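You operate a simulated robot arm through the tools that you are given. There is no shell and no other tool.

You are at the controls of a simulated robot arm. One attempt, no reset.

## Task
Feed two discs from the hopper and lay them in the black tray.
Fine: the orange slider ends drawn back; the other discs stay in the hopper.

The check looks at the end state, three seconds after you hand in, the way a careful person would. Anything else that was tipped, shoved, dropped, spilled or broken makes it a failure.

## Robot
A 6-joint arm with a two-finger gripper, fixed in place. Base frame: the origin is on the floor under the middle of its stand, x ahead of it, y to its left, z up; the work surface is at about z = 760. Lengths are in mm, angles in degrees, forces in N, time in s.
It reaches about 1572 mm from its shoulder. Its first joint turns from -166.0 to 166.0 degrees. Payload 2.45 kg.
Tool frame: the origin (TCP) lies between the finger pads and is the grasp point; the fingertips stand 20 mm ahead of it; z points along the fingers, y is the line along which they close. The gripper opens to 140 mm; its body begins 168 mm behind the TCP.
Orientation is told as [roll, pitch, yaw] about the base's x, y, z axes, in that order, counted from this pose: with the fingers straight down and closing along the base's y, the tool's x points along the base's -x, its y along +y and its z along -z.

## Interface
- The arm moves only by the tool step_arm. Its argument "plan" is a list of rows, each an object of numbers (a shift or turn left out is 0, a gripper value left out holds the last): "rx", "ry", "rz": the turn, a rotation vector about the base's x, y, z in units of 120 degrees (1.0 is 120 degrees); "x", "y", "z": the shift along the base's x, y, z in units of 200 mm (1.0 is 200 mm); "fingers": the opening in per cent of the stroke, from 0 (shut) to 100 (fully open). In form: [{"rx": .., "ry": .., "rz": .., "x": .., "y": .., "z": .., "fingers": ..}, ...]. A call has 1 to 20 rows; each row is the pose to reach, as a shift and turn from the pose commanded when the call began. A call with a number of a shift or a turn outside -1 to 1 is refused whole. Each row takes 0.2 s and may step no farther than 50 mm and 8.6 degrees from the row before; otherwise, or with a gripper value out of range, the whole call is refused. Where a pose cannot be reached the arm comes as near as it can. A force on the tool above 90 N (or 10 N above the force at the start of the call, whichever is more), or a blocked arm, ends the call early, and 0.2 s more pass. The fingers move at their own pace (about 45 mm/s each) and stop on an object; they squeeze with about 24 N. The grip force told is the motor's: it shows also when the fingers shut on nothing. Time passes only in rows, and 0.2 s behind the last, so rows that repeat a pose let the fingers close. The reply holds the time, the measured pose of the TCP, the force on the tool along the base axes, the opening and the grip force, in the units named above and with some noise, with the torque about the TCP (base axes, N m) and any sound that the robot's microphone picked up.
- Cameras (640 x 400 px; columns grow to the right, rows downward): "scene" is fixed at [401.4, -502.6, 1330]; the picture's right is [0.60, -0.80, 0.00], its down [-0.40, -0.30, -0.87] and it looks along [0.69, 0.52, -0.50] (base axes); focal length 360 px, centre (320, 200). "wrist" rides on the gripper at [78, 11, -209] in the tool frame; the picture's right is [-0.14, 0.99, 0.00], its down [-0.92, -0.13, -0.37] and it looks along [-0.37, -0.05, 0.93] (tool axes); focal length 280 px, centre (320, 200). There is no depth. A picture from a camera that has moved, and an enlarged one, comes with that camera's place and axes in the base frame and with its lens.
- snapshot(camera): a new picture of that camera. The clock stands still meanwhile.
- enlarge(camera, box): a new picture of the part [left, top, right, bottom] of that camera's present view, enlarged. The clock stands still meanwhile.
- finish_job(): hands the job in; it is judged then, once.

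Nothing tells you positions but the pictures and the camera data. Unless the task says otherwise, let go and move clear before handing in.

The tools are called after "Request:" by a JSON object that holds its "method" and its "body". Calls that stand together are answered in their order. step_arm: Moves the arm, as the interface text tells. Its arguments: {"type":"object","properties":{"plan":{"type":"array"}},"required":["plan"]} The other tools are called the same way: snapshot (camera) takes a picture; enlarge (camera, box) takes an enlarged picture of a part of a camera's view; finish_job () hands the job in.

At the start:

```text
clock: 0.0
ee_pos: [902.8, 265.4, 1031.8]
orientation: [0.0, 0.0, 0.0]
contact_force: [-0.2, 0.2, 0.3]
ft_torque: [0.02, -0.01, -0.02]
finger_gap: 139.7
grip_force: 0.1
```

scene: 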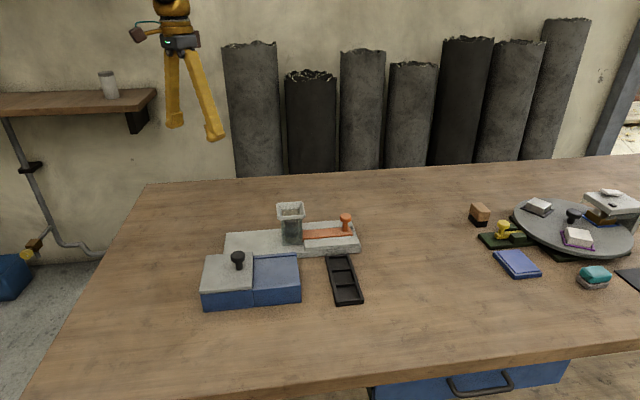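
wrist: 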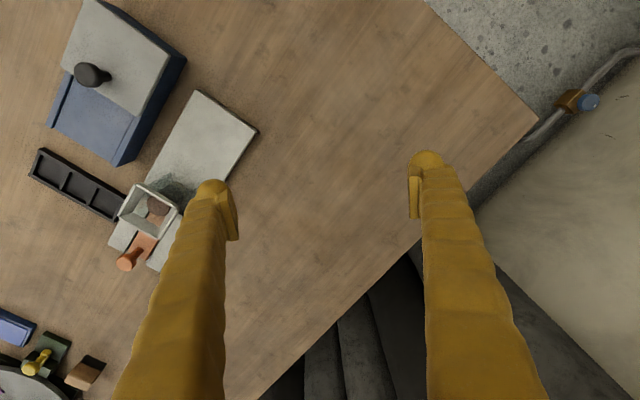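

I see a hopper with an orange slider on a grey base, a black tray with compartments in front of it, and a blue box with a sliding lid. I'll look closer before moving.

Request:
{"method": "enlarge", "body": {"camera": "scene", "box": [190, 180, 390, 320]}}

Request:
{"method": "enlarge", "body": {"camera": "wrist", "box": [20, 60, 280, 290]}}

Request:
{"method": "enlarge", "body": {"camera": "scene", "box": [260, 190, 370, 260]}}

```text
2.86 times, centred on (290, 250) of scene
camera zoom: at [401.4, -502.6, 1330.0], right [0.6, -0.8, 0.0], down [-0.4, -0.3, -0.87], along [0.69, 0.52, -0.5], focal length 1029 px, centre (406, 57)
```

zoom: 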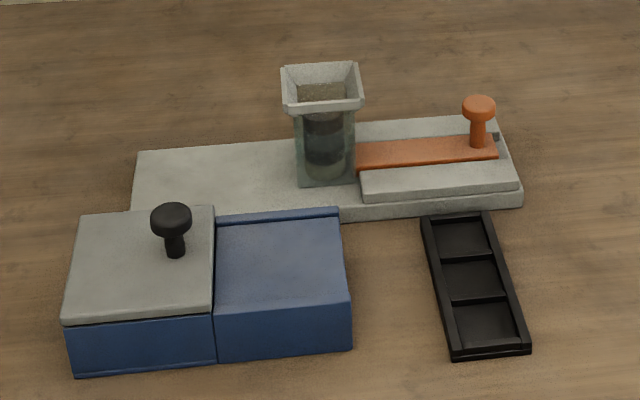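

```text
1.74 times, centred on (150, 175) of wrist
camera zoom: at [823.0, 278.2, 1243.2], right [0.14, 0.99, 0.0], down [0.92, -0.13, 0.37], along [0.37, -0.05, -0.93], focal length 488 px, centre (616, 244)
```

zoom: 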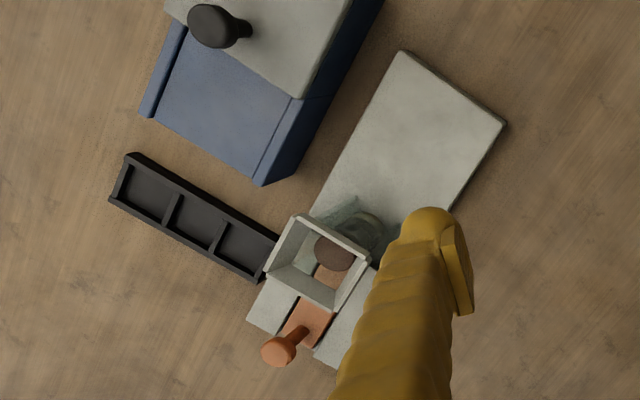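

```text
5.71 times, centred on (315, 225) of scene
camera zoom: at [401.4, -502.6, 1330.0], right [0.6, -0.8, 0.0], down [-0.4, -0.3, -0.87], along [0.69, 0.52, -0.5], focal length 2058 px, centre (349, 57)
```

zoom: 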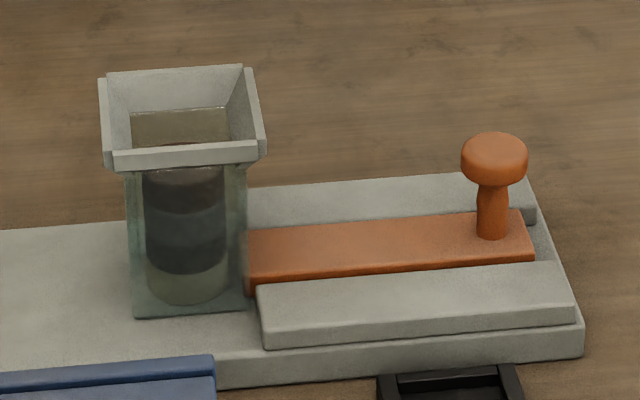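

The hopper tube stands mid-platform at about (956, 4), with the slider knob at about (1053, -93) on its far-right end and the tray centred near (926, -173). I'll zoom in on the details of the hopper, tray and slider before planning.

Request:
{"method": "enlarge", "body": {"camera": "scene", "box": [268, 195, 318, 250]}}

Request:
{"method": "enlarge", "body": {"camera": "scene", "box": [315, 200, 375, 310]}}

Request:
{"method": "enlarge", "body": {"camera": "wrist", "box": [100, 170, 200, 280]}}

```text
7.27 times, centred on (293, 222) of scene
camera zoom: at [401.4, -502.6, 1330.0], right [0.6, -0.8, 0.0], down [-0.4, -0.3, -0.87], along [0.69, 0.52, -0.5], focal length 2619 px, centre (516, 36)
```

zoom: 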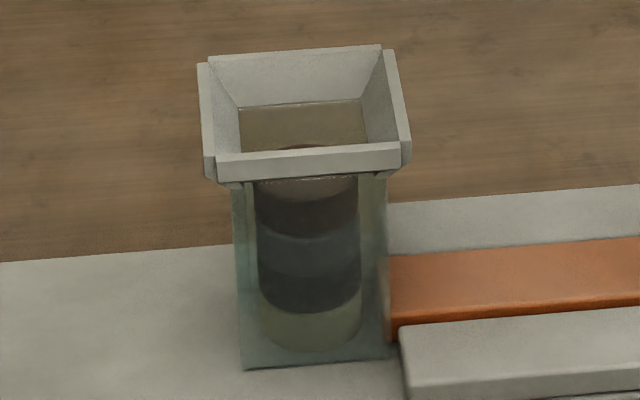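

```text
3.64 times, centred on (345, 255) of scene
camera zoom: at [401.4, -502.6, 1330.0], right [0.6, -0.8, 0.0], down [-0.4, -0.3, -0.87], along [0.69, 0.52, -0.5], focal length 1309 px, centre (229, 0)
```

zoom: 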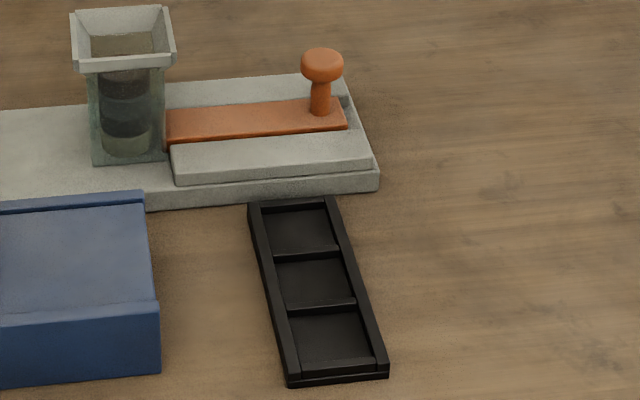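

```text
3.64 times, centred on (150, 225) of wrist
camera zoom: at [823.0, 278.2, 1243.2], right [0.14, 0.99, 0.0], down [0.92, -0.13, 0.37], along [0.37, -0.05, -0.93], focal length 1020 px, centre (938, 109)
```

zoom: 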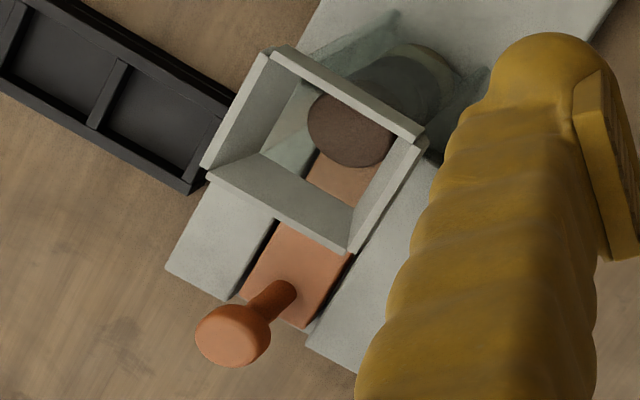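

The bottom disc is pale, about 37 mm wide and 15 mm thick, and the hopper holds about four. The slider pushes toward the bare left half of the platform. I'll turn the gripper so it closes across the slider axis (yaw about -46°) and move high over the knob.

Request:
{"method": "step_arm", "body": {"plan": [{"x": 0.05, "y": -0.125, "rz": -0.048}, {"x": 0.1, "y": -0.25, "rz": -0.096}, {"x": 0.15, "y": -0.375, "rz": -0.144}, {"x": 0.2, "y": -0.5, "rz": -0.192}, {"x": 0.25, "y": -0.625, "rz": -0.24}, {"x": 0.3, "y": -0.75, "rz": -0.288}, {"x": 0.35, "y": -0.875, "rz": -0.336}, {"x": 0.4, "y": -1.0, "rz": -0.3833}]}}

Request:
{"method": "snapshot", "body": {"camera": "wrist"}}

Request:
{"method": "snapshot", "body": {"camera": "scene"}}

```text
clock: 1.8
ee_pos: [982.5, 66.6, 1031.9]
orientation: [0.0, 0.0, -46.1]
contact_force: [0.5, 0.3, 0.7]
ft_torque: [0.01, 0.03, 0.01]
finger_gap: 139.9
grip_force: 0.1
```

```text
taken
camera wrist: at [935.5, 130.6, 1242.5], right [0.81, 0.59, 0.0], down [0.55, -0.75, 0.37], along [0.22, -0.3, -0.93], focal length 280 px, centre (320, 200)
```

wrist: 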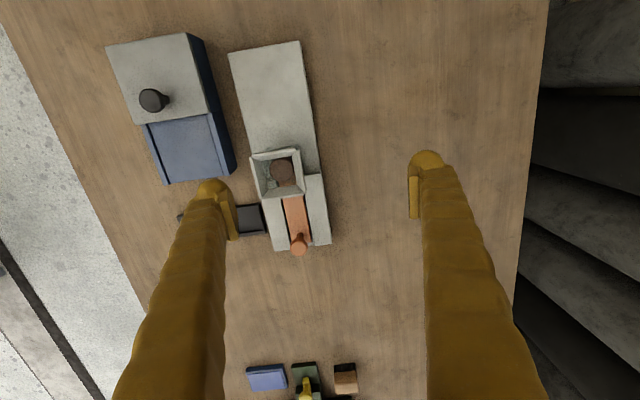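

```text
taken
```

scene: 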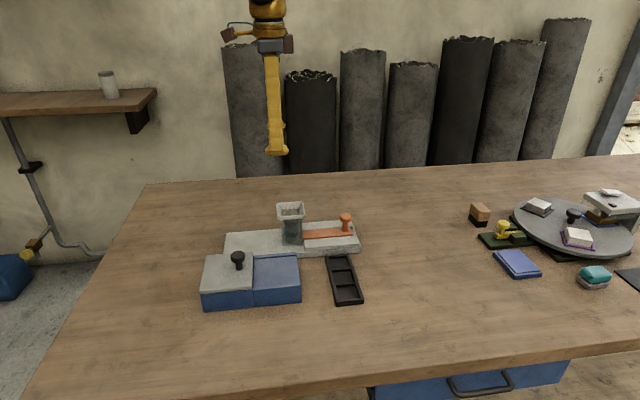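

The gripper is now aligned. I'll enlarge this near-overhead view to refine the platform, knob and tray positions.

Request:
{"method": "enlarge", "body": {"camera": "wrist", "box": [170, 30, 350, 260]}}

Request:
{"method": "enlarge", "body": {"camera": "wrist", "box": [240, 140, 340, 260]}}

```text
1.74 times, centred on (260, 145) of wrist
camera zoom: at [935.5, 130.6, 1242.5], right [0.81, 0.59, 0.0], down [0.55, -0.75, 0.37], along [0.22, -0.3, -0.93], focal length 488 px, centre (424, 296)
```

zoom: 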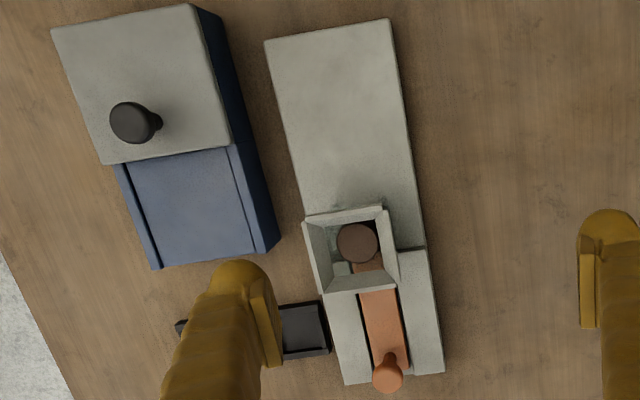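

```text
3.33 times, centred on (290, 200) of wrist
camera zoom: at [935.5, 130.6, 1242.5], right [0.81, 0.59, 0.0], down [0.55, -0.75, 0.37], along [0.22, -0.3, -0.93], focal length 935 px, centre (420, 200)
```

zoom: 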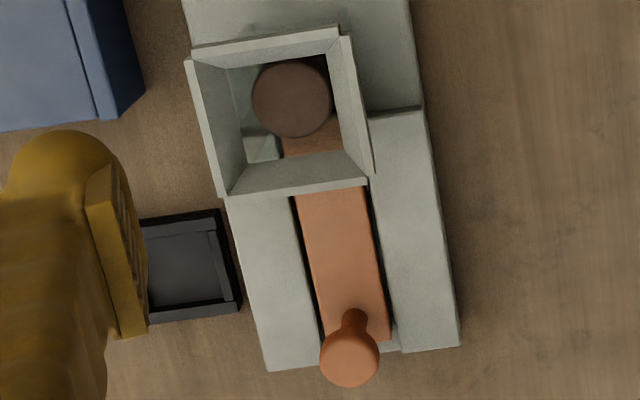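

Platform axis runs at about -45.3°, the knob head is centred near (1053.5, -92) with its top around z = 836, and rail tops are near z = 788. I'll move above the knob with fingers half open and check alignment.

Request:
{"method": "step_arm", "body": {"plan": [{"x": 0.0707, "y": -0.157, "z": -0.1, "rz": 0.006, "fingers": 50}, {"x": 0.1414, "y": -0.315, "z": -0.2, "rz": 0.006}, {"x": 0.212, "y": -0.472, "z": -0.3, "rz": 0.006}, {"x": 0.283, "y": -0.63, "z": -0.4, "rz": 0.006}, {"x": 0.3535, "y": -0.787, "z": -0.5, "rz": 0.006}, {"x": 0.3535, "y": -0.787, "z": -0.534, "rz": 0.006}]}}

Request:
{"method": "snapshot", "body": {"camera": "wrist"}}

Request:
{"method": "enlarge", "body": {"camera": "scene", "box": [240, 130, 400, 260]}}

```text
clock: 3.2
ee_pos: [1053.8, -89.5, 926.2]
orientation: [0.0, 0.1, -45.2]
contact_force: [0.8, 0.5, -0.7]
ft_torque: [-0.01, 0.04, 0.01]
finger_gap: 70.0
grip_force: 0.0
```

```text
taken
camera wrist: at [1006.9, -26.2, 1137.0], right [0.8, 0.6, 0.0], down [0.56, -0.74, 0.37], along [0.22, -0.3, -0.93], focal length 280 px, centre (320, 200)
```

wrist: 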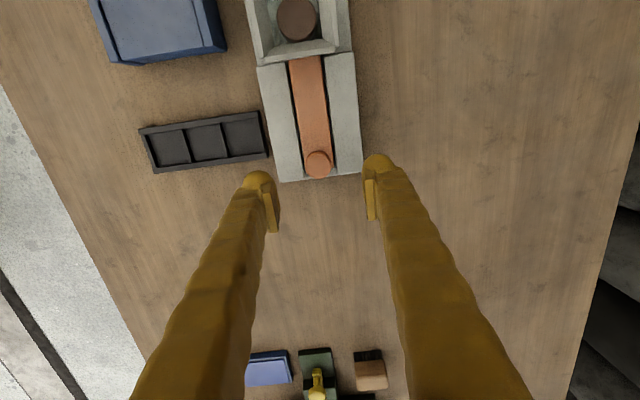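

```text
3.08 times, centred on (320, 195) of scene
camera zoom: at [401.4, -502.6, 1330.0], right [0.6, -0.8, 0.0], down [-0.4, -0.3, -0.87], along [0.69, 0.52, -0.5], focal length 1108 px, centre (320, 215)
```

zoom: 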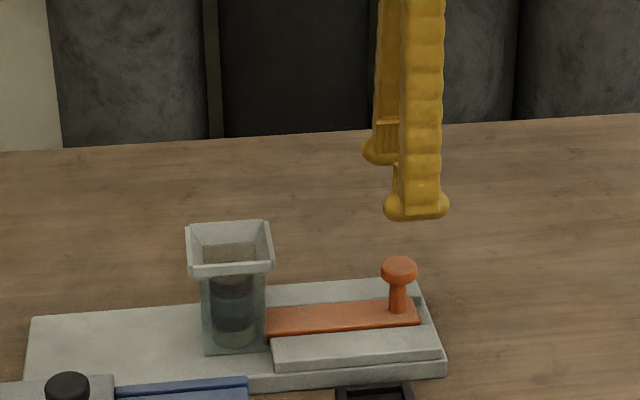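

The knob sits centred between the fingers. I'll lower to its head height and close on it.

Request:
{"method": "step_arm", "body": {"plan": [{"z": -0.17, "y": 0.005}, {"z": -0.34, "y": 0.005}, {"z": -0.495, "y": 0.005}, {"z": -0.495, "y": 0.005}]}}

Request:
{"method": "enlarge", "body": {"camera": "scene", "box": [270, 170, 390, 260]}}

Request:
{"method": "snapshot", "body": {"camera": "wrist"}}

```text
clock: 4.2
ee_pos: [1055.7, -90.6, 825.7]
orientation: [0.0, -0.1, -45.3]
contact_force: [-0.7, 0.4, 0.3]
ft_torque: [0.0, 0.0, 0.01]
finger_gap: 69.7
grip_force: 0.1
```

```text
4.44 times, centred on (330, 215) of scene
camera zoom: at [401.4, -502.6, 1330.0], right [0.6, -0.8, 0.0], down [-0.4, -0.3, -0.87], along [0.69, 0.52, -0.5], focal length 1600 px, centre (276, 133)
```

zoom: 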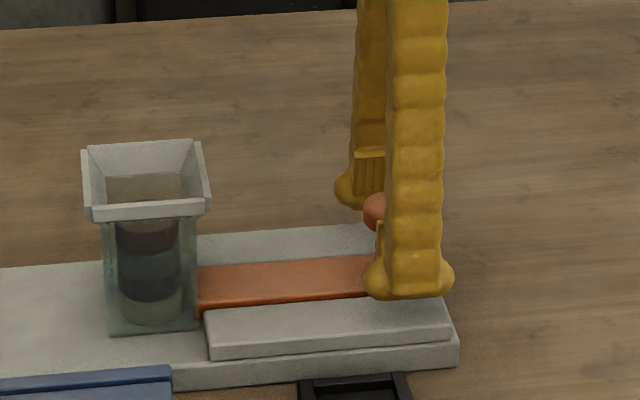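

```text
taken
camera wrist: at [1007.7, -27.1, 1036.3], right [0.8, 0.6, 0.0], down [0.56, -0.74, 0.37], along [0.22, -0.3, -0.93], focal length 280 px, centre (320, 200)
```

wrist: 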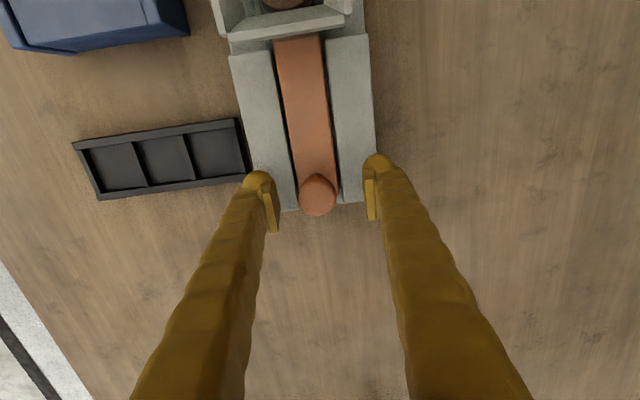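

The fingers straddle the knob just above the rails. Closing on it now.

Request:
{"method": "step_arm", "body": {"plan": [{"fingers": 0}, {"fingers": 0}, {"fingers": 0}, {"fingers": 0}, {"fingers": 0}]}}

```text
clock: 5.4
ee_pos: [1053.4, -92.6, 825.4]
orientation: [-0.1, 0.1, -45.3]
contact_force: [-31.6, -22.6, 4.3]
ft_torque: [0.13, -0.04, 0.03]
finger_gap: 25.0
grip_force: 44.7
```

The grip is firm at 25 mm, but there is a sideways force along the closing line, so the knob is slightly to the front of centre. I'll nudge that way to relieve it.

Request:
{"method": "step_arm", "body": {"plan": [{"x": -0.004, "y": -0.004}, {"x": -0.008, "y": -0.008}, {"x": -0.008, "y": -0.008}]}}

```text
clock: 6.2
ee_pos: [1052.3, -91.6, 825.1]
orientation: [0.1, 0.0, -45.4]
contact_force: [-6.1, -8.6, -13.3]
ft_torque: [-0.14, -0.22, 0.04]
finger_gap: 25.7
grip_force: 45.0
```

Force relaxed. Now I'll push the slider slowly toward the hopper (along -u) about 40 mm, watching the force.

Request:
{"method": "step_arm", "body": {"plan": [{"x": -0.0176, "y": 0.0178}, {"x": -0.0352, "y": 0.0355}, {"x": -0.0528, "y": 0.0533}, {"x": -0.0704, "y": 0.071}, {"x": -0.088, "y": 0.0888}, {"x": -0.1056, "y": 0.1065}, {"x": -0.1232, "y": 0.1243}, {"x": -0.1408, "y": 0.142}]}}

Request:
{"method": "enlarge", "body": {"camera": "scene", "box": [220, 180, 380, 290]}}

Request:
{"method": "snapshot", "body": {"camera": "wrist"}}

```text
clock: 8.0
ee_pos: [1022.8, -61.7, 826.2]
orientation: [0.0, 0.0, -45.3]
contact_force: [35.4, 33.9, -30.6]
ft_torque: [-0.3, 0.21, -0.17]
finger_gap: 25.7
grip_force: 45.2
```

```text
3.64 times, centred on (300, 235) of scene
camera zoom: at [401.4, -502.6, 1330.0], right [0.6, -0.8, 0.0], down [-0.4, -0.3, -0.87], along [0.69, 0.52, -0.5], focal length 1309 px, centre (393, 73)
```

zoom: 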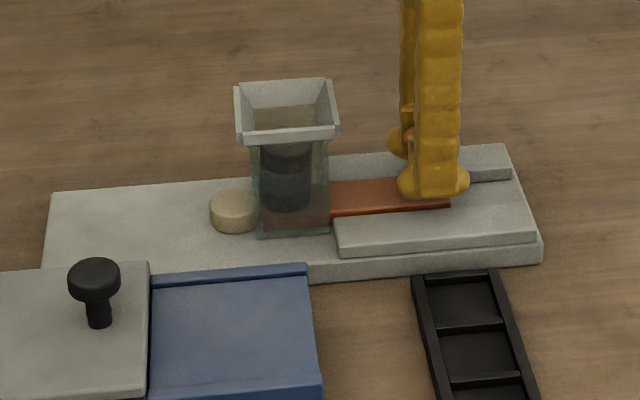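

```text
taken
camera wrist: at [975.5, 1.9, 1036.7], right [0.8, 0.6, 0.0], down [0.56, -0.74, 0.37], along [0.22, -0.3, -0.93], focal length 280 px, centre (320, 200)
```

wrist: 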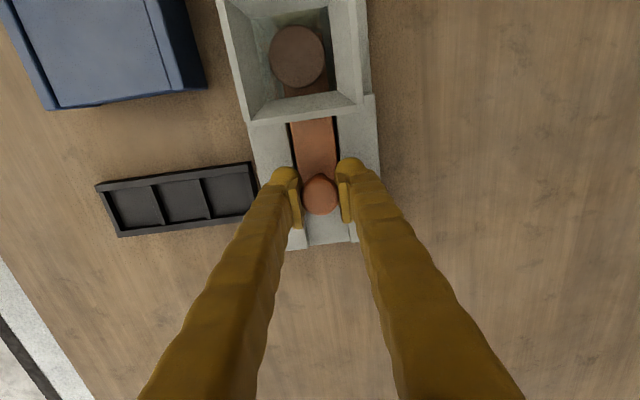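

The pale disc is emerging on the left. There's a sideways load across the groove again, so I'll relieve it before pushing further.

Request:
{"method": "step_arm", "body": {"plan": [{"x": 0.004, "y": 0.004, "z": -0.003}, {"x": 0.008, "y": 0.008, "z": -0.006}, {"x": 0.008, "y": 0.008, "z": -0.006}]}}

```text
clock: 8.8
ee_pos: [1022.7, -61.1, 825.6]
orientation: [0.0, 0.0, -45.3]
contact_force: [15.0, 15.0, -5.0]
ft_torque: [-0.01, 0.09, -0.05]
finger_gap: 25.2
grip_force: 44.9
```

Loads dropped. I'll push another 12 mm with a small correction across, then look.

Request:
{"method": "step_arm", "body": {"plan": [{"x": -0.0083, "y": 0.0128}, {"x": -0.0167, "y": 0.0257}, {"x": -0.025, "y": 0.0385}, {"x": -0.0334, "y": 0.0514}]}}

Request:
{"method": "enlarge", "body": {"camera": "scene", "box": [250, 180, 370, 260]}}

```text
clock: 9.8
ee_pos: [1016.0, -53.0, 824.7]
orientation: [-0.3, 0.2, -45.2]
contact_force: [-26.6, -27.7, 13.3]
ft_torque: [-0.16, -0.26, 0.08]
finger_gap: 25.4
grip_force: 44.8
```

```text
5.00 times, centred on (310, 220) of scene
camera zoom: at [401.4, -502.6, 1330.0], right [0.6, -0.8, 0.0], down [-0.4, -0.3, -0.87], along [0.69, 0.52, -0.5], focal length 1800 px, centre (370, 100)
```

zoom: 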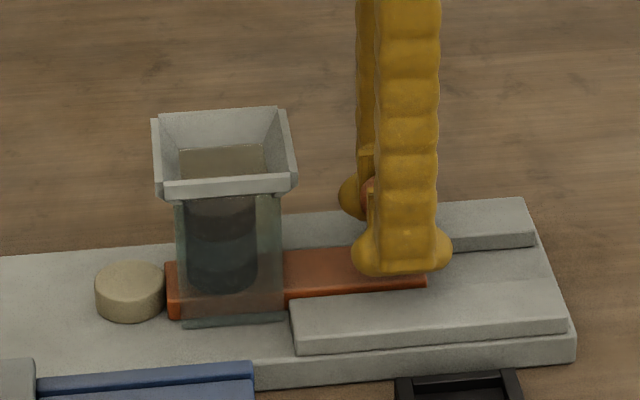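

The disc is fully out on the platform with the slider tip just showing behind it. To give the fingers more room from the funnel, I'll push about 15 mm further, watching for a stop.

Request:
{"method": "step_arm", "body": {"plan": [{"x": -0.0117, "y": 0.0095}, {"x": -0.0234, "y": 0.019}, {"x": -0.0351, "y": 0.0286}, {"x": -0.0468, "y": 0.0381}, {"x": -0.0585, "y": 0.0476}]}}

Request:
{"method": "enlarge", "body": {"camera": "scene", "box": [250, 180, 370, 260]}}

Request:
{"method": "snapshot", "body": {"camera": "wrist"}}

```text
clock: 11.0
ee_pos: [1004.6, -43.0, 826.2]
orientation: [-0.1, 0.0, -45.3]
contact_force: [-41.0, -41.7, 1.2]
ft_torque: [0.11, -0.15, 0.13]
finger_gap: 25.6
grip_force: 45.1
```

```text
5.00 times, centred on (310, 220) of scene
camera zoom: at [401.4, -502.6, 1330.0], right [0.6, -0.8, 0.0], down [-0.4, -0.3, -0.87], along [0.69, 0.52, -0.5], focal length 1800 px, centre (370, 100)
```

zoom: 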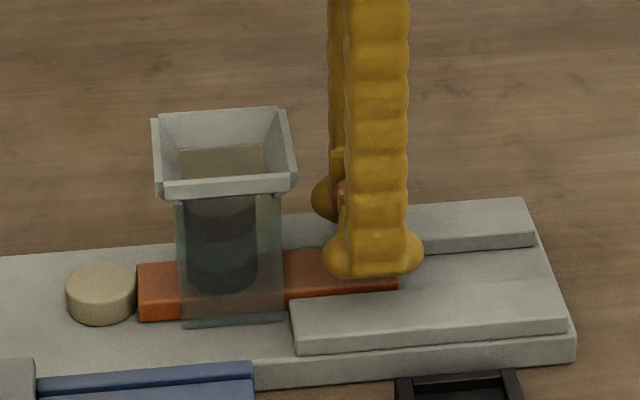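

```text
taken
camera wrist: at [957.5, 20.9, 1036.8], right [0.8, 0.6, 0.0], down [0.56, -0.74, 0.37], along [0.22, -0.3, -0.93], focal length 280 px, centre (320, 200)
```

wrist: 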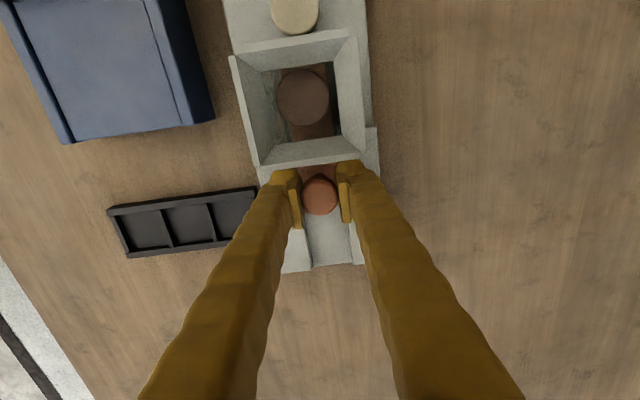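

The disc is well clear at the left. Now I'll relieve the sideways load and draw the slider back all the way so the next disc can drop.

Request:
{"method": "step_arm", "body": {"plan": [{"x": -0.0045, "y": -0.0044}, {"x": -0.0089, "y": -0.0088}, {"x": 0.0146, "y": -0.0327}, {"x": 0.0381, "y": -0.0566}, {"x": 0.0616, "y": -0.0805}, {"x": 0.0851, "y": -0.1044}, {"x": 0.1086, "y": -0.1283}, {"x": 0.1321, "y": -0.1522}, {"x": 0.1556, "y": -0.1761}, {"x": 0.1791, "y": -0.2}, {"x": 0.2026, "y": -0.2239}, {"x": 0.2261, "y": -0.2478}, {"x": 0.2261, "y": -0.2478}]}}

Request:
{"method": "enlarge", "body": {"camera": "scene", "box": [250, 180, 370, 260]}}

Request:
{"method": "snapshot", "body": {"camera": "wrist"}}

```text
clock: 13.8
ee_pos: [1052.9, -91.0, 826.7]
orientation: [0.0, 0.0, -45.2]
contact_force: [26.5, 24.2, 9.8]
ft_torque: [-0.06, 0.1, -0.11]
finger_gap: 25.4
grip_force: 45.2
```

```text
5.00 times, centred on (310, 220) of scene
camera zoom: at [401.4, -502.6, 1330.0], right [0.6, -0.8, 0.0], down [-0.4, -0.3, -0.87], along [0.69, 0.52, -0.5], focal length 1800 px, centre (370, 100)
```

zoom: 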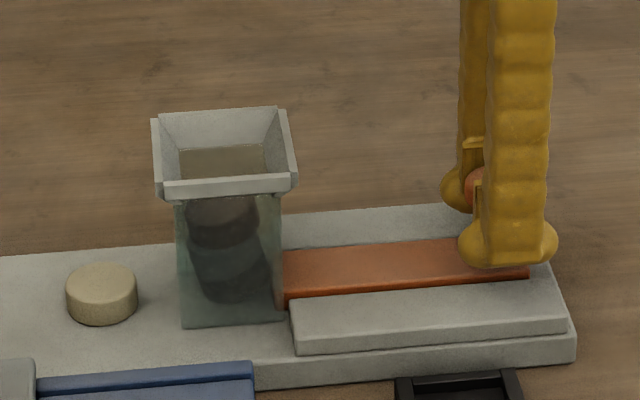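

```text
taken
camera wrist: at [1004.7, -27.2, 1036.6], right [0.8, 0.6, 0.0], down [0.56, -0.74, 0.37], along [0.22, -0.3, -0.93], focal length 280 px, centre (320, 200)
```

wrist: 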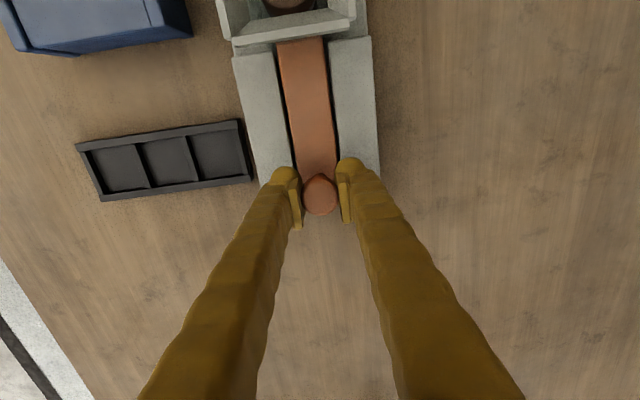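

The slider is back near its starting position. I'll check how the stack settled in the tube.

Request:
{"method": "enlarge", "body": {"camera": "scene", "box": [265, 195, 320, 245]}}

Request:
{"method": "enlarge", "body": {"camera": "scene", "box": [300, 205, 370, 255]}}

```text
8.00 times, centred on (292, 220) of scene
camera zoom: at [401.4, -502.6, 1330.0], right [0.6, -0.8, 0.0], down [-0.4, -0.3, -0.87], along [0.69, 0.52, -0.5], focal length 2881 px, centre (540, 40)
```

zoom: 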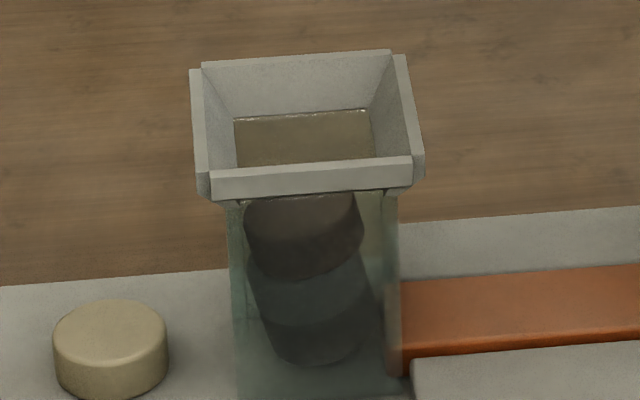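

```text
8.00 times, centred on (335, 230) of scene
camera zoom: at [401.4, -502.6, 1330.0], right [0.6, -0.8, 0.0], down [-0.4, -0.3, -0.87], along [0.69, 0.52, -0.5], focal length 2881 px, centre (200, -40)
```

zoom: 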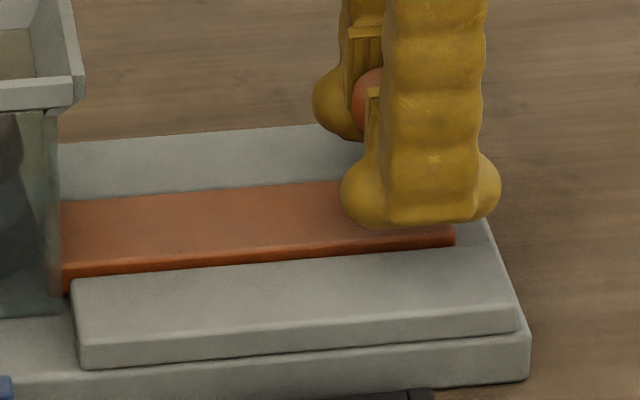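

The stack is leaning: its right side seems caught on the slider tip, so the slider probably isn't quite fully back. I'll draw it back a few more millimetres gently.

Request:
{"method": "step_arm", "body": {"plan": [{"x": 0.0053, "y": -0.0018}, {"x": 0.0106, "y": -0.0036}, {"x": 0.0159, "y": -0.0054}, {"x": 0.0159, "y": -0.0054}]}}

Request:
{"method": "enlarge", "body": {"camera": "scene", "box": [265, 195, 320, 245]}}

Request:
{"method": "enlarge", "body": {"camera": "scene", "box": [300, 205, 370, 255]}}

```text
clock: 14.8
ee_pos: [1053.2, -90.9, 825.5]
orientation: [0.0, 0.0, -45.3]
contact_force: [3.0, 30.1, 31.1]
ft_torque: [0.22, 0.25, 0.02]
finger_gap: 25.5
grip_force: 44.5
```

```text
8.00 times, centred on (292, 220) of scene
camera zoom: at [401.4, -502.6, 1330.0], right [0.6, -0.8, 0.0], down [-0.4, -0.3, -0.87], along [0.69, 0.52, -0.5], focal length 2881 px, centre (540, 40)
```

zoom: 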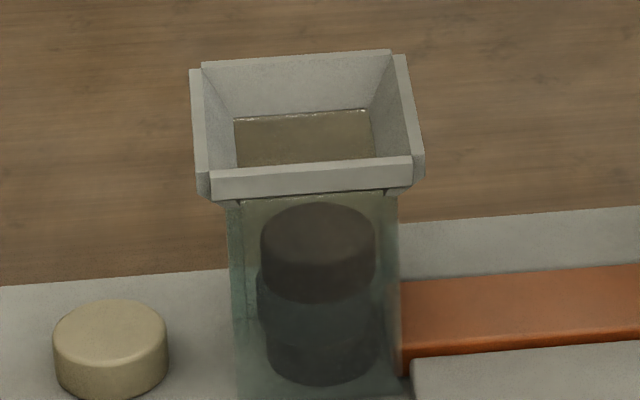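

```text
8.00 times, centred on (335, 230) of scene
camera zoom: at [401.4, -502.6, 1330.0], right [0.6, -0.8, 0.0], down [-0.4, -0.3, -0.87], along [0.69, 0.52, -0.5], focal length 2881 px, centre (200, -40)
```

zoom: 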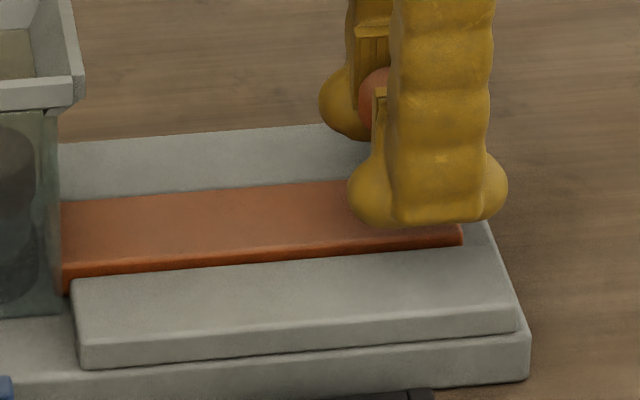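

The stack has dropped flat, with three discs left, and the slider is against its back stop. I'll let go of the knob, rise, and go over the fed disc near (913, 51).

Request:
{"method": "step_arm", "body": {"plan": [{"fingers": 50}, {"fingers": 50}, {"fingers": 50}, {"fingers": 50}, {"z": 0.2}, {"z": 0.4}, {"z": 0.6}, {"z": 0.65}]}}

Request:
{"method": "enlarge", "body": {"camera": "scene", "box": [250, 180, 370, 260]}}

```text
clock: 16.6
ee_pos: [1054.8, -92.4, 957.9]
orientation: [0.0, 0.0, -45.4]
contact_force: [-0.6, 0.9, 0.7]
ft_torque: [-0.04, 0.0, 0.01]
finger_gap: 69.8
grip_force: 0.1
```

```text
5.00 times, centred on (310, 220) of scene
camera zoom: at [401.4, -502.6, 1330.0], right [0.6, -0.8, 0.0], down [-0.4, -0.3, -0.87], along [0.69, 0.52, -0.5], focal length 1800 px, centre (370, 100)
```

zoom: 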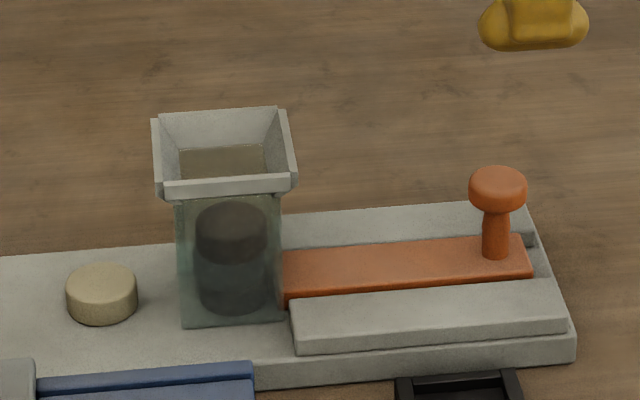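

The knob is released and the slider remains drawn back. Moving over to the disc at height.

Request:
{"method": "step_arm", "body": {"plan": [{"x": -0.1423, "y": 0.1444}, {"x": -0.2846, "y": 0.2888}, {"x": -0.4269, "y": 0.4332}, {"x": -0.5692, "y": 0.5776}, {"x": -0.7115, "y": 0.722}, {"x": -0.7115, "y": 0.722}]}}

Request:
{"method": "snapshot", "body": {"camera": "wrist"}}

Request:
{"method": "snapshot", "body": {"camera": "scene"}}

```text
clock: 18.0
ee_pos: [912.9, 55.7, 957.2]
orientation: [0.0, -0.1, -45.3]
contact_force: [0.1, 1.5, -0.2]
ft_torque: [-0.01, -0.01, -0.01]
finger_gap: 70.0
grip_force: 0.1
```

```text
taken
camera wrist: at [864.9, 118.6, 1166.8], right [0.8, 0.6, 0.0], down [0.56, -0.74, 0.37], along [0.22, -0.3, -0.93], focal length 280 px, centre (320, 200)
```

wrist: 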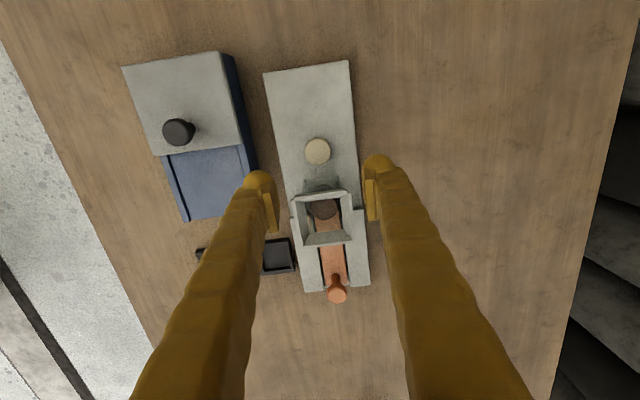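

```text
taken
```

scene: 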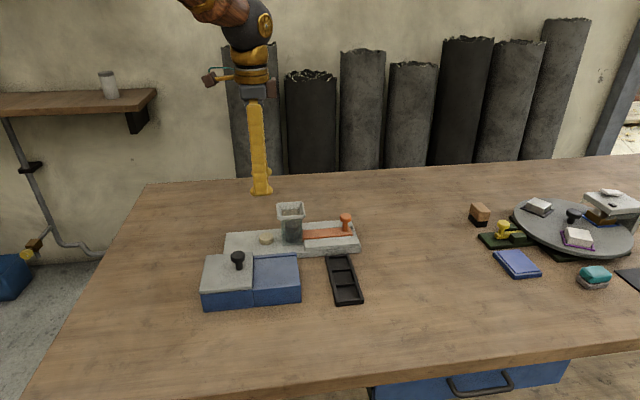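

The disc is visible between the fingers. The measured position differs slightly from what I commanded, so I'll hold a moment and read it again.

Request:
{"method": "step_arm", "body": {"plan": [{"z": 0.0}, {"z": 0.0}]}}

Request:
{"method": "enlarge", "body": {"camera": "wrist", "box": [230, 50, 410, 230]}}

```text
clock: 18.6
ee_pos: [913.2, 55.5, 955.8]
orientation: [0.0, 0.0, -45.3]
contact_force: [-0.4, 0.9, 0.1]
ft_torque: [0.02, 0.03, 0.01]
finger_gap: 70.0
grip_force: 0.1
```

```text
2.22 times, centred on (320, 140) of wrist
camera zoom: at [865.1, 118.5, 1166.9], right [0.8, 0.6, 0.0], down [0.56, -0.74, 0.37], along [0.22, -0.3, -0.93], focal length 623 px, centre (320, 333)
```

zoom: 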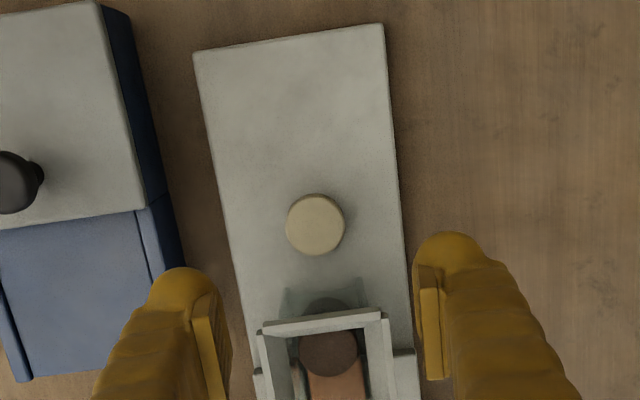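

Relative to the fingers, the disc is about 3 mm toward -x. I'll correct and descend partway to z ≈ 850 for a close look.

Request:
{"method": "step_arm", "body": {"plan": [{"x": -0.008, "y": -0.001, "z": -0.18}, {"x": -0.016, "y": -0.002, "z": -0.36}, {"x": -0.016, "y": -0.002, "z": -0.53}, {"x": -0.016, "y": -0.002, "z": -0.53}]}}

Request:
{"method": "snapshot", "body": {"camera": "wrist"}}

Request:
{"method": "enlarge", "body": {"camera": "scene", "box": [220, 180, 340, 280]}}

```text
clock: 19.6
ee_pos: [910.0, 56.5, 848.8]
orientation: [0.0, 0.0, -45.4]
contact_force: [-0.4, -0.1, -0.1]
ft_torque: [0.0, -0.01, 0.01]
finger_gap: 70.2
grip_force: 0.0
```

```text
taken
camera wrist: at [862.6, 120.6, 1060.2], right [0.8, 0.6, 0.0], down [0.56, -0.74, 0.37], along [0.22, -0.3, -0.93], focal length 280 px, centre (320, 200)
```

wrist: 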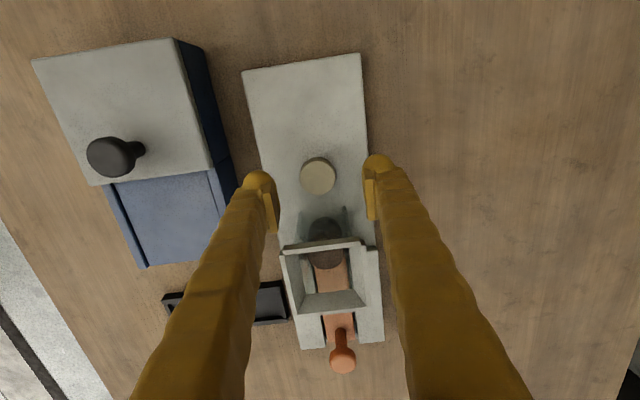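

```text
4.00 times, centred on (280, 230) of scene
camera zoom: at [401.4, -502.6, 1330.0], right [0.6, -0.8, 0.0], down [-0.4, -0.3, -0.87], along [0.69, 0.52, -0.5], focal length 1440 px, centre (480, 80)
```

zoom: 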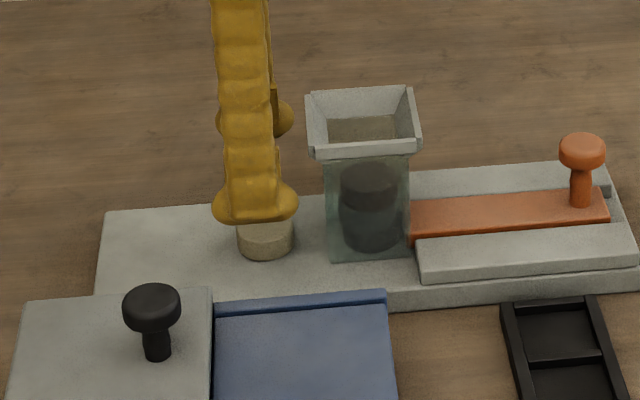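

The disc is centred under the TCP with clear room to the tube. I'll descend so the tips sit a few millimetres above the platform, then check before closing.

Request:
{"method": "step_arm", "body": {"plan": [{"z": -0.07}, {"z": -0.14}, {"z": -0.19}, {"z": -0.22}, {"z": -0.22}]}}

Request:
{"method": "enlarge", "body": {"camera": "scene", "box": [220, 180, 340, 280]}}

Request:
{"method": "enlarge", "body": {"camera": "wrist", "box": [220, 120, 420, 260]}}

```text
clock: 20.8
ee_pos: [908.3, 53.6, 804.7]
orientation: [0.0, 0.0, -45.3]
contact_force: [0.1, 0.5, -0.2]
ft_torque: [0.0, 0.04, 0.02]
finger_gap: 70.0
grip_force: 0.2
```

```text
4.00 times, centred on (280, 230) of scene
camera zoom: at [401.4, -502.6, 1330.0], right [0.6, -0.8, 0.0], down [-0.4, -0.3, -0.87], along [0.69, 0.52, -0.5], focal length 1440 px, centre (480, 80)
```

zoom: 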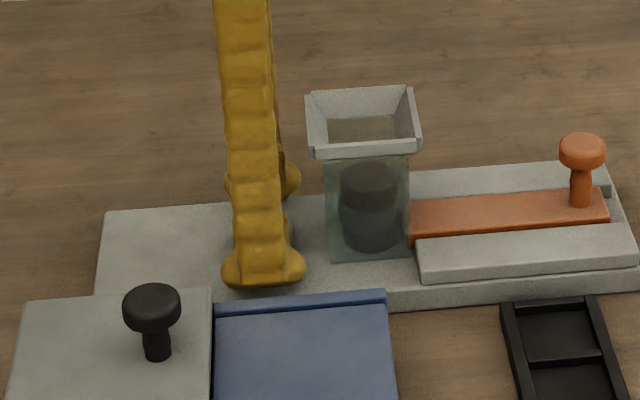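

```text
2.86 times, centred on (320, 190) of wrist
camera zoom: at [861.0, 117.1, 1015.4], right [0.8, 0.6, 0.0], down [0.56, -0.74, 0.37], along [0.22, -0.3, -0.93], focal length 801 px, centre (320, 229)
```

zoom: 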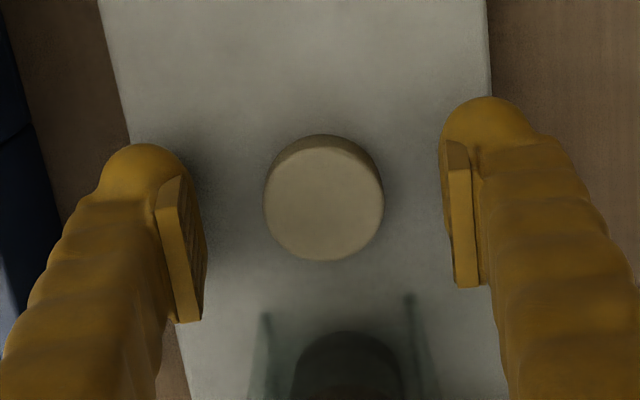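

Disc is centred between the pads. Closing the gripper on it.

Request:
{"method": "step_arm", "body": {"plan": [{"fingers": 0}, {"fingers": 0}, {"fingers": 0}, {"fingers": 0}]}}

Request:
{"method": "enlarge", "body": {"camera": "wrist", "box": [220, 120, 420, 260]}}

```text
clock: 21.8
ee_pos: [907.5, 53.7, 804.6]
orientation: [0.1, 0.0, -45.3]
contact_force: [-0.6, 0.5, 0.9]
ft_torque: [0.02, -0.03, -0.02]
finger_gap: 34.0
grip_force: 24.3
```

```text
2.86 times, centred on (320, 190) of wrist
camera zoom: at [861.0, 117.2, 1015.4], right [0.8, 0.6, 0.0], down [0.56, -0.74, 0.37], along [0.22, -0.3, -0.93], focal length 801 px, centre (320, 229)
```

zoom: 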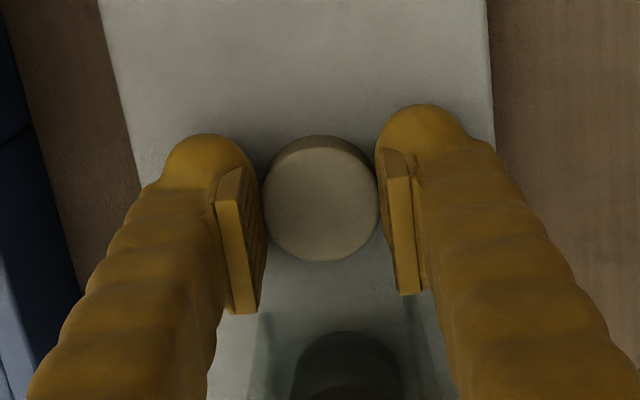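

The grip holds at 34 mm with 24 N. I'll lift, then turn the gripper 90° so that the fingers close across the tray's width while travelling toward the tray.

Request:
{"method": "step_arm", "body": {"plan": [{"z": 0.08}, {"z": 0.25}, {"z": 0.45}, {"z": 0.65}]}}

Request:
{"method": "snapshot", "body": {"camera": "wrist"}}

```text
clock: 22.8
ee_pos: [909.7, 54.3, 933.1]
orientation: [-0.2, 0.0, -45.3]
contact_force: [-0.4, 0.3, -0.8]
ft_torque: [-0.01, 0.0, 0.01]
finger_gap: 34.0
grip_force: 23.4
```

```text
taken
camera wrist: at [862.3, 118.0, 1143.5], right [0.8, 0.6, 0.0], down [0.56, -0.74, 0.37], along [0.22, -0.3, -0.93], focal length 280 px, centre (320, 200)
```

wrist: 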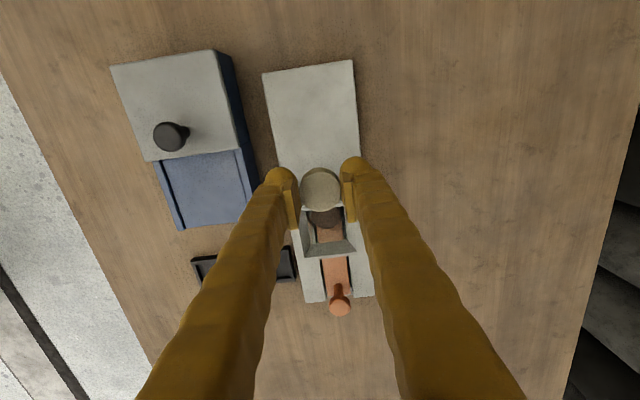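

The disc is held and lifted. Now turning +90° while moving toward the tray.

Request:
{"method": "step_arm", "body": {"plan": [{"y": -0.09, "rz": 0.0682}, {"y": -0.18, "rz": 0.1364}, {"y": -0.27, "rz": 0.2045}, {"y": -0.36, "rz": 0.2727}, {"y": -0.45, "rz": 0.3409}, {"y": -0.54, "rz": 0.4091}, {"y": -0.63, "rz": 0.4773}, {"y": -0.72, "rz": 0.5455}, {"y": -0.81, "rz": 0.6136}, {"y": -0.9, "rz": 0.6818}, {"y": -0.99, "rz": 0.75}, {"y": -0.99, "rz": 0.75}]}}

Request:
{"method": "snapshot", "body": {"camera": "wrist"}}

Request:
{"method": "snapshot", "body": {"camera": "scene"}}

```text
clock: 25.4
ee_pos: [906.7, -147.0, 933.2]
orientation: [0.0, 0.0, 44.8]
contact_force: [0.6, 0.6, -0.8]
ft_torque: [0.0, -0.01, 0.02]
finger_gap: 33.8
grip_force: 24.6
```

```text
taken
camera wrist: at [843.2, -193.0, 1145.0], right [-0.6, 0.8, 0.0], down [0.74, 0.56, 0.37], along [0.3, 0.22, -0.93], focal length 280 px, centre (320, 200)
```

wrist: 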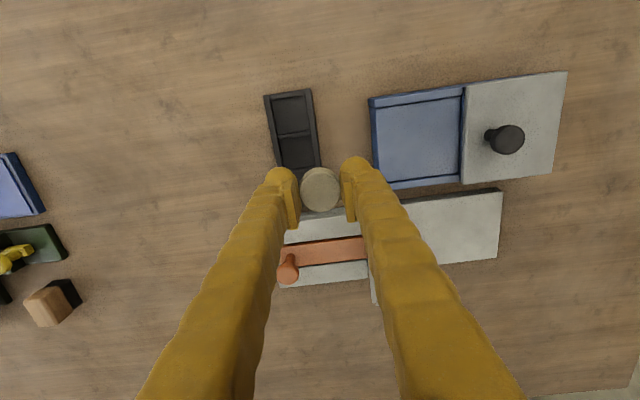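

```text
taken
```

scene: 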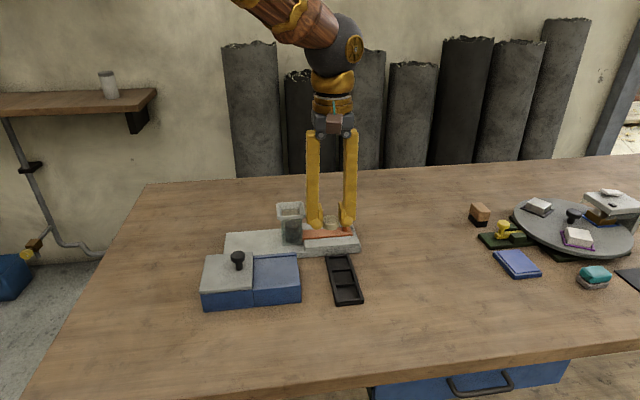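

The disc is still held. The tray is in view; I'll enlarge it to fix the pocket positions.

Request:
{"method": "enlarge", "body": {"camera": "wrist", "box": [245, 80, 385, 220]}}

```text
2.86 times, centred on (315, 150) of wrist
camera zoom: at [843.2, -193.0, 1145.0], right [-0.6, 0.8, 0.0], down [0.74, 0.56, 0.37], along [0.3, 0.22, -0.93], focal length 801 px, centre (334, 343)
```

zoom: 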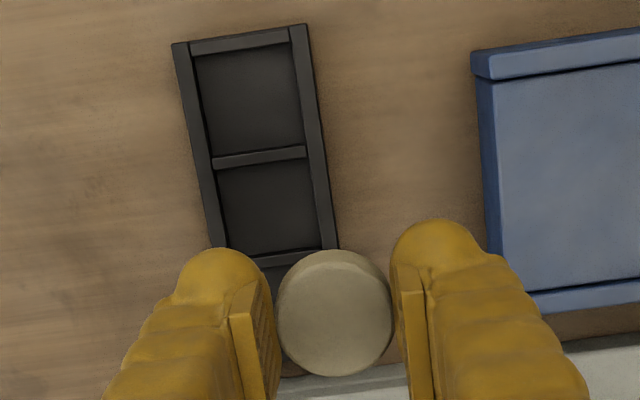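

The far pocket lies about (-14, -58.5) mm from the TCP. I'll move over it and descend to a hover to verify.

Request:
{"method": "step_arm", "body": {"plan": [{"x": -0.0235, "y": -0.0975}, {"x": -0.047, "y": -0.195}, {"x": -0.0705, "y": -0.2925}, {"x": -0.0705, "y": -0.2925, "z": -0.2}, {"x": -0.0705, "y": -0.2925, "z": -0.4}, {"x": -0.0705, "y": -0.2925, "z": -0.5}, {"x": -0.0705, "y": -0.2925, "z": -0.5}]}}

Request:
{"method": "enlarge", "body": {"camera": "wrist", "box": [220, 120, 420, 280]}}

Request:
{"method": "enlarge", "body": {"camera": "scene", "box": [270, 200, 400, 320]}}

```text
clock: 27.0
ee_pos: [896.7, -205.7, 834.3]
orientation: [0.0, 0.1, 44.6]
contact_force: [0.3, 0.0, 0.1]
ft_torque: [0.0, 0.0, 0.02]
finger_gap: 34.3
grip_force: 24.1
```

```text
2.50 times, centred on (320, 200) of wrist
camera zoom: at [833.6, -253.0, 1044.7], right [-0.6, 0.8, 0.0], down [0.74, 0.56, 0.37], along [0.3, 0.22, -0.93], focal length 701 px, centre (320, 200)
```

zoom: 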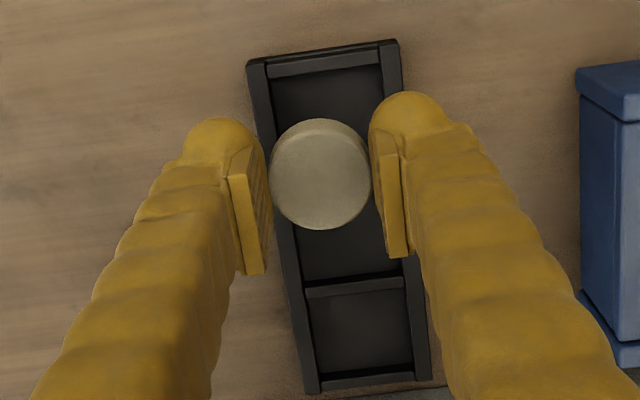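

```text
3.33 times, centred on (335, 260) of scene
camera zoom: at [401.4, -502.6, 1330.0], right [0.6, -0.8, 0.0], down [-0.4, -0.3, -0.87], along [0.69, 0.52, -0.5], focal length 1200 px, centre (270, 0)
```

zoom: 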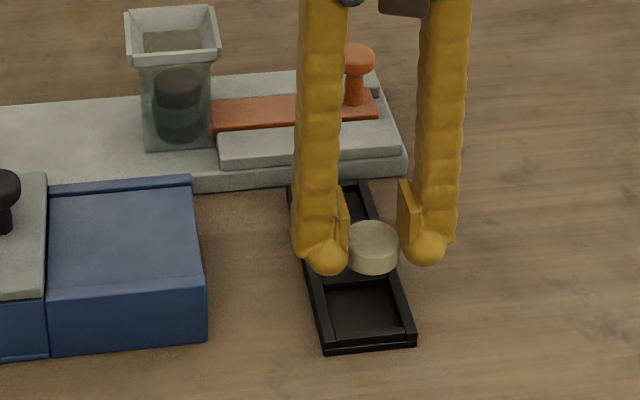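

The disc is roughly over the far pocket but about 5 mm too far toward the outer side wall. I'll correct and lower a bit, then check again.

Request:
{"method": "step_arm", "body": {"plan": [{"x": -0.009, "y": 0.0255}, {"x": -0.009, "y": 0.0255, "z": -0.06}, {"x": -0.009, "y": 0.0255, "z": -0.11}, {"x": -0.009, "y": 0.0255, "z": -0.11}]}}

Request:
{"method": "enlarge", "body": {"camera": "wrist", "box": [220, 120, 420, 280]}}

Request:
{"method": "enlarge", "body": {"camera": "scene", "box": [290, 220, 390, 320]}}

```text
clock: 28.0
ee_pos: [893.1, -199.1, 813.0]
orientation: [0.0, 0.0, 44.6]
contact_force: [-0.3, 0.6, -0.1]
ft_torque: [0.02, -0.01, 0.0]
finger_gap: 34.2
grip_force: 24.3
```

```text
2.50 times, centred on (320, 200) of wrist
camera zoom: at [830.0, -245.5, 1024.5], right [-0.6, 0.8, 0.0], down [0.74, 0.56, 0.37], along [0.3, 0.22, -0.93], focal length 701 px, centre (320, 200)
```

zoom: 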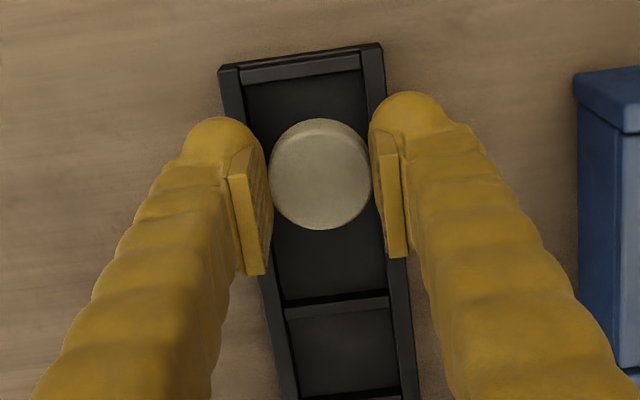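

```text
4.00 times, centred on (340, 270) of scene
camera zoom: at [401.4, -502.6, 1330.0], right [0.6, -0.8, 0.0], down [-0.4, -0.3, -0.87], along [0.69, 0.52, -0.5], focal length 1440 px, centre (240, -80)
```

zoom: 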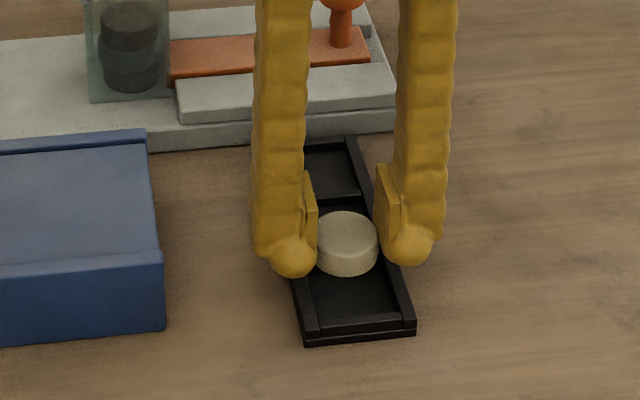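

Now it's about 2.5 mm too far the other way; a fine correction and then lowering until the fingertips are just above the tray walls.

Request:
{"method": "step_arm", "body": {"plan": [{"x": 0.0088, "y": -0.0089}, {"x": 0.0088, "y": -0.0089, "z": -0.04}, {"x": 0.0088, "y": -0.0089, "z": -0.08}, {"x": 0.0088, "y": -0.0089, "z": -0.08}]}}

Request:
{"method": "enlarge", "body": {"camera": "wrist", "box": [220, 120, 420, 280]}}

Request:
{"method": "enlarge", "body": {"camera": "scene", "box": [310, 230, 380, 310]}}

```text
clock: 29.0
ee_pos: [895.1, -201.6, 798.2]
orientation: [-0.1, 0.0, 44.7]
contact_force: [-2.1, 0.8, 12.3]
ft_torque: [0.2, -0.08, 0.01]
finger_gap: 34.3
grip_force: 24.2
```

```text
2.50 times, centred on (320, 200) of wrist
camera zoom: at [831.9, -248.1, 1008.0], right [-0.6, 0.8, 0.0], down [0.74, 0.56, 0.37], along [0.3, 0.22, -0.93], focal length 701 px, centre (320, 200)
```

zoom: 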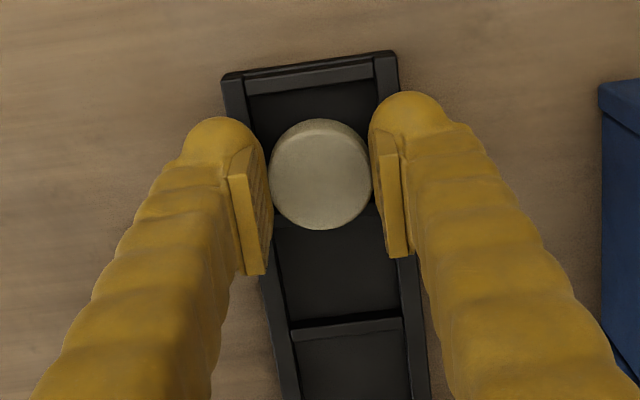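

```text
5.00 times, centred on (345, 270) of scene
camera zoom: at [401.4, -502.6, 1330.0], right [0.6, -0.8, 0.0], down [-0.4, -0.3, -0.87], along [0.69, 0.52, -0.5], focal length 1800 px, centre (195, -150)
```

zoom: 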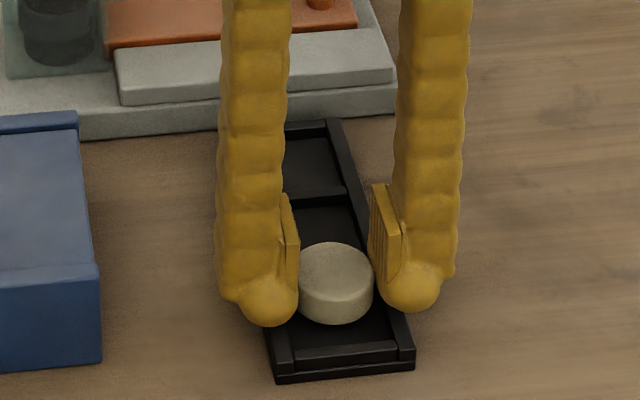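

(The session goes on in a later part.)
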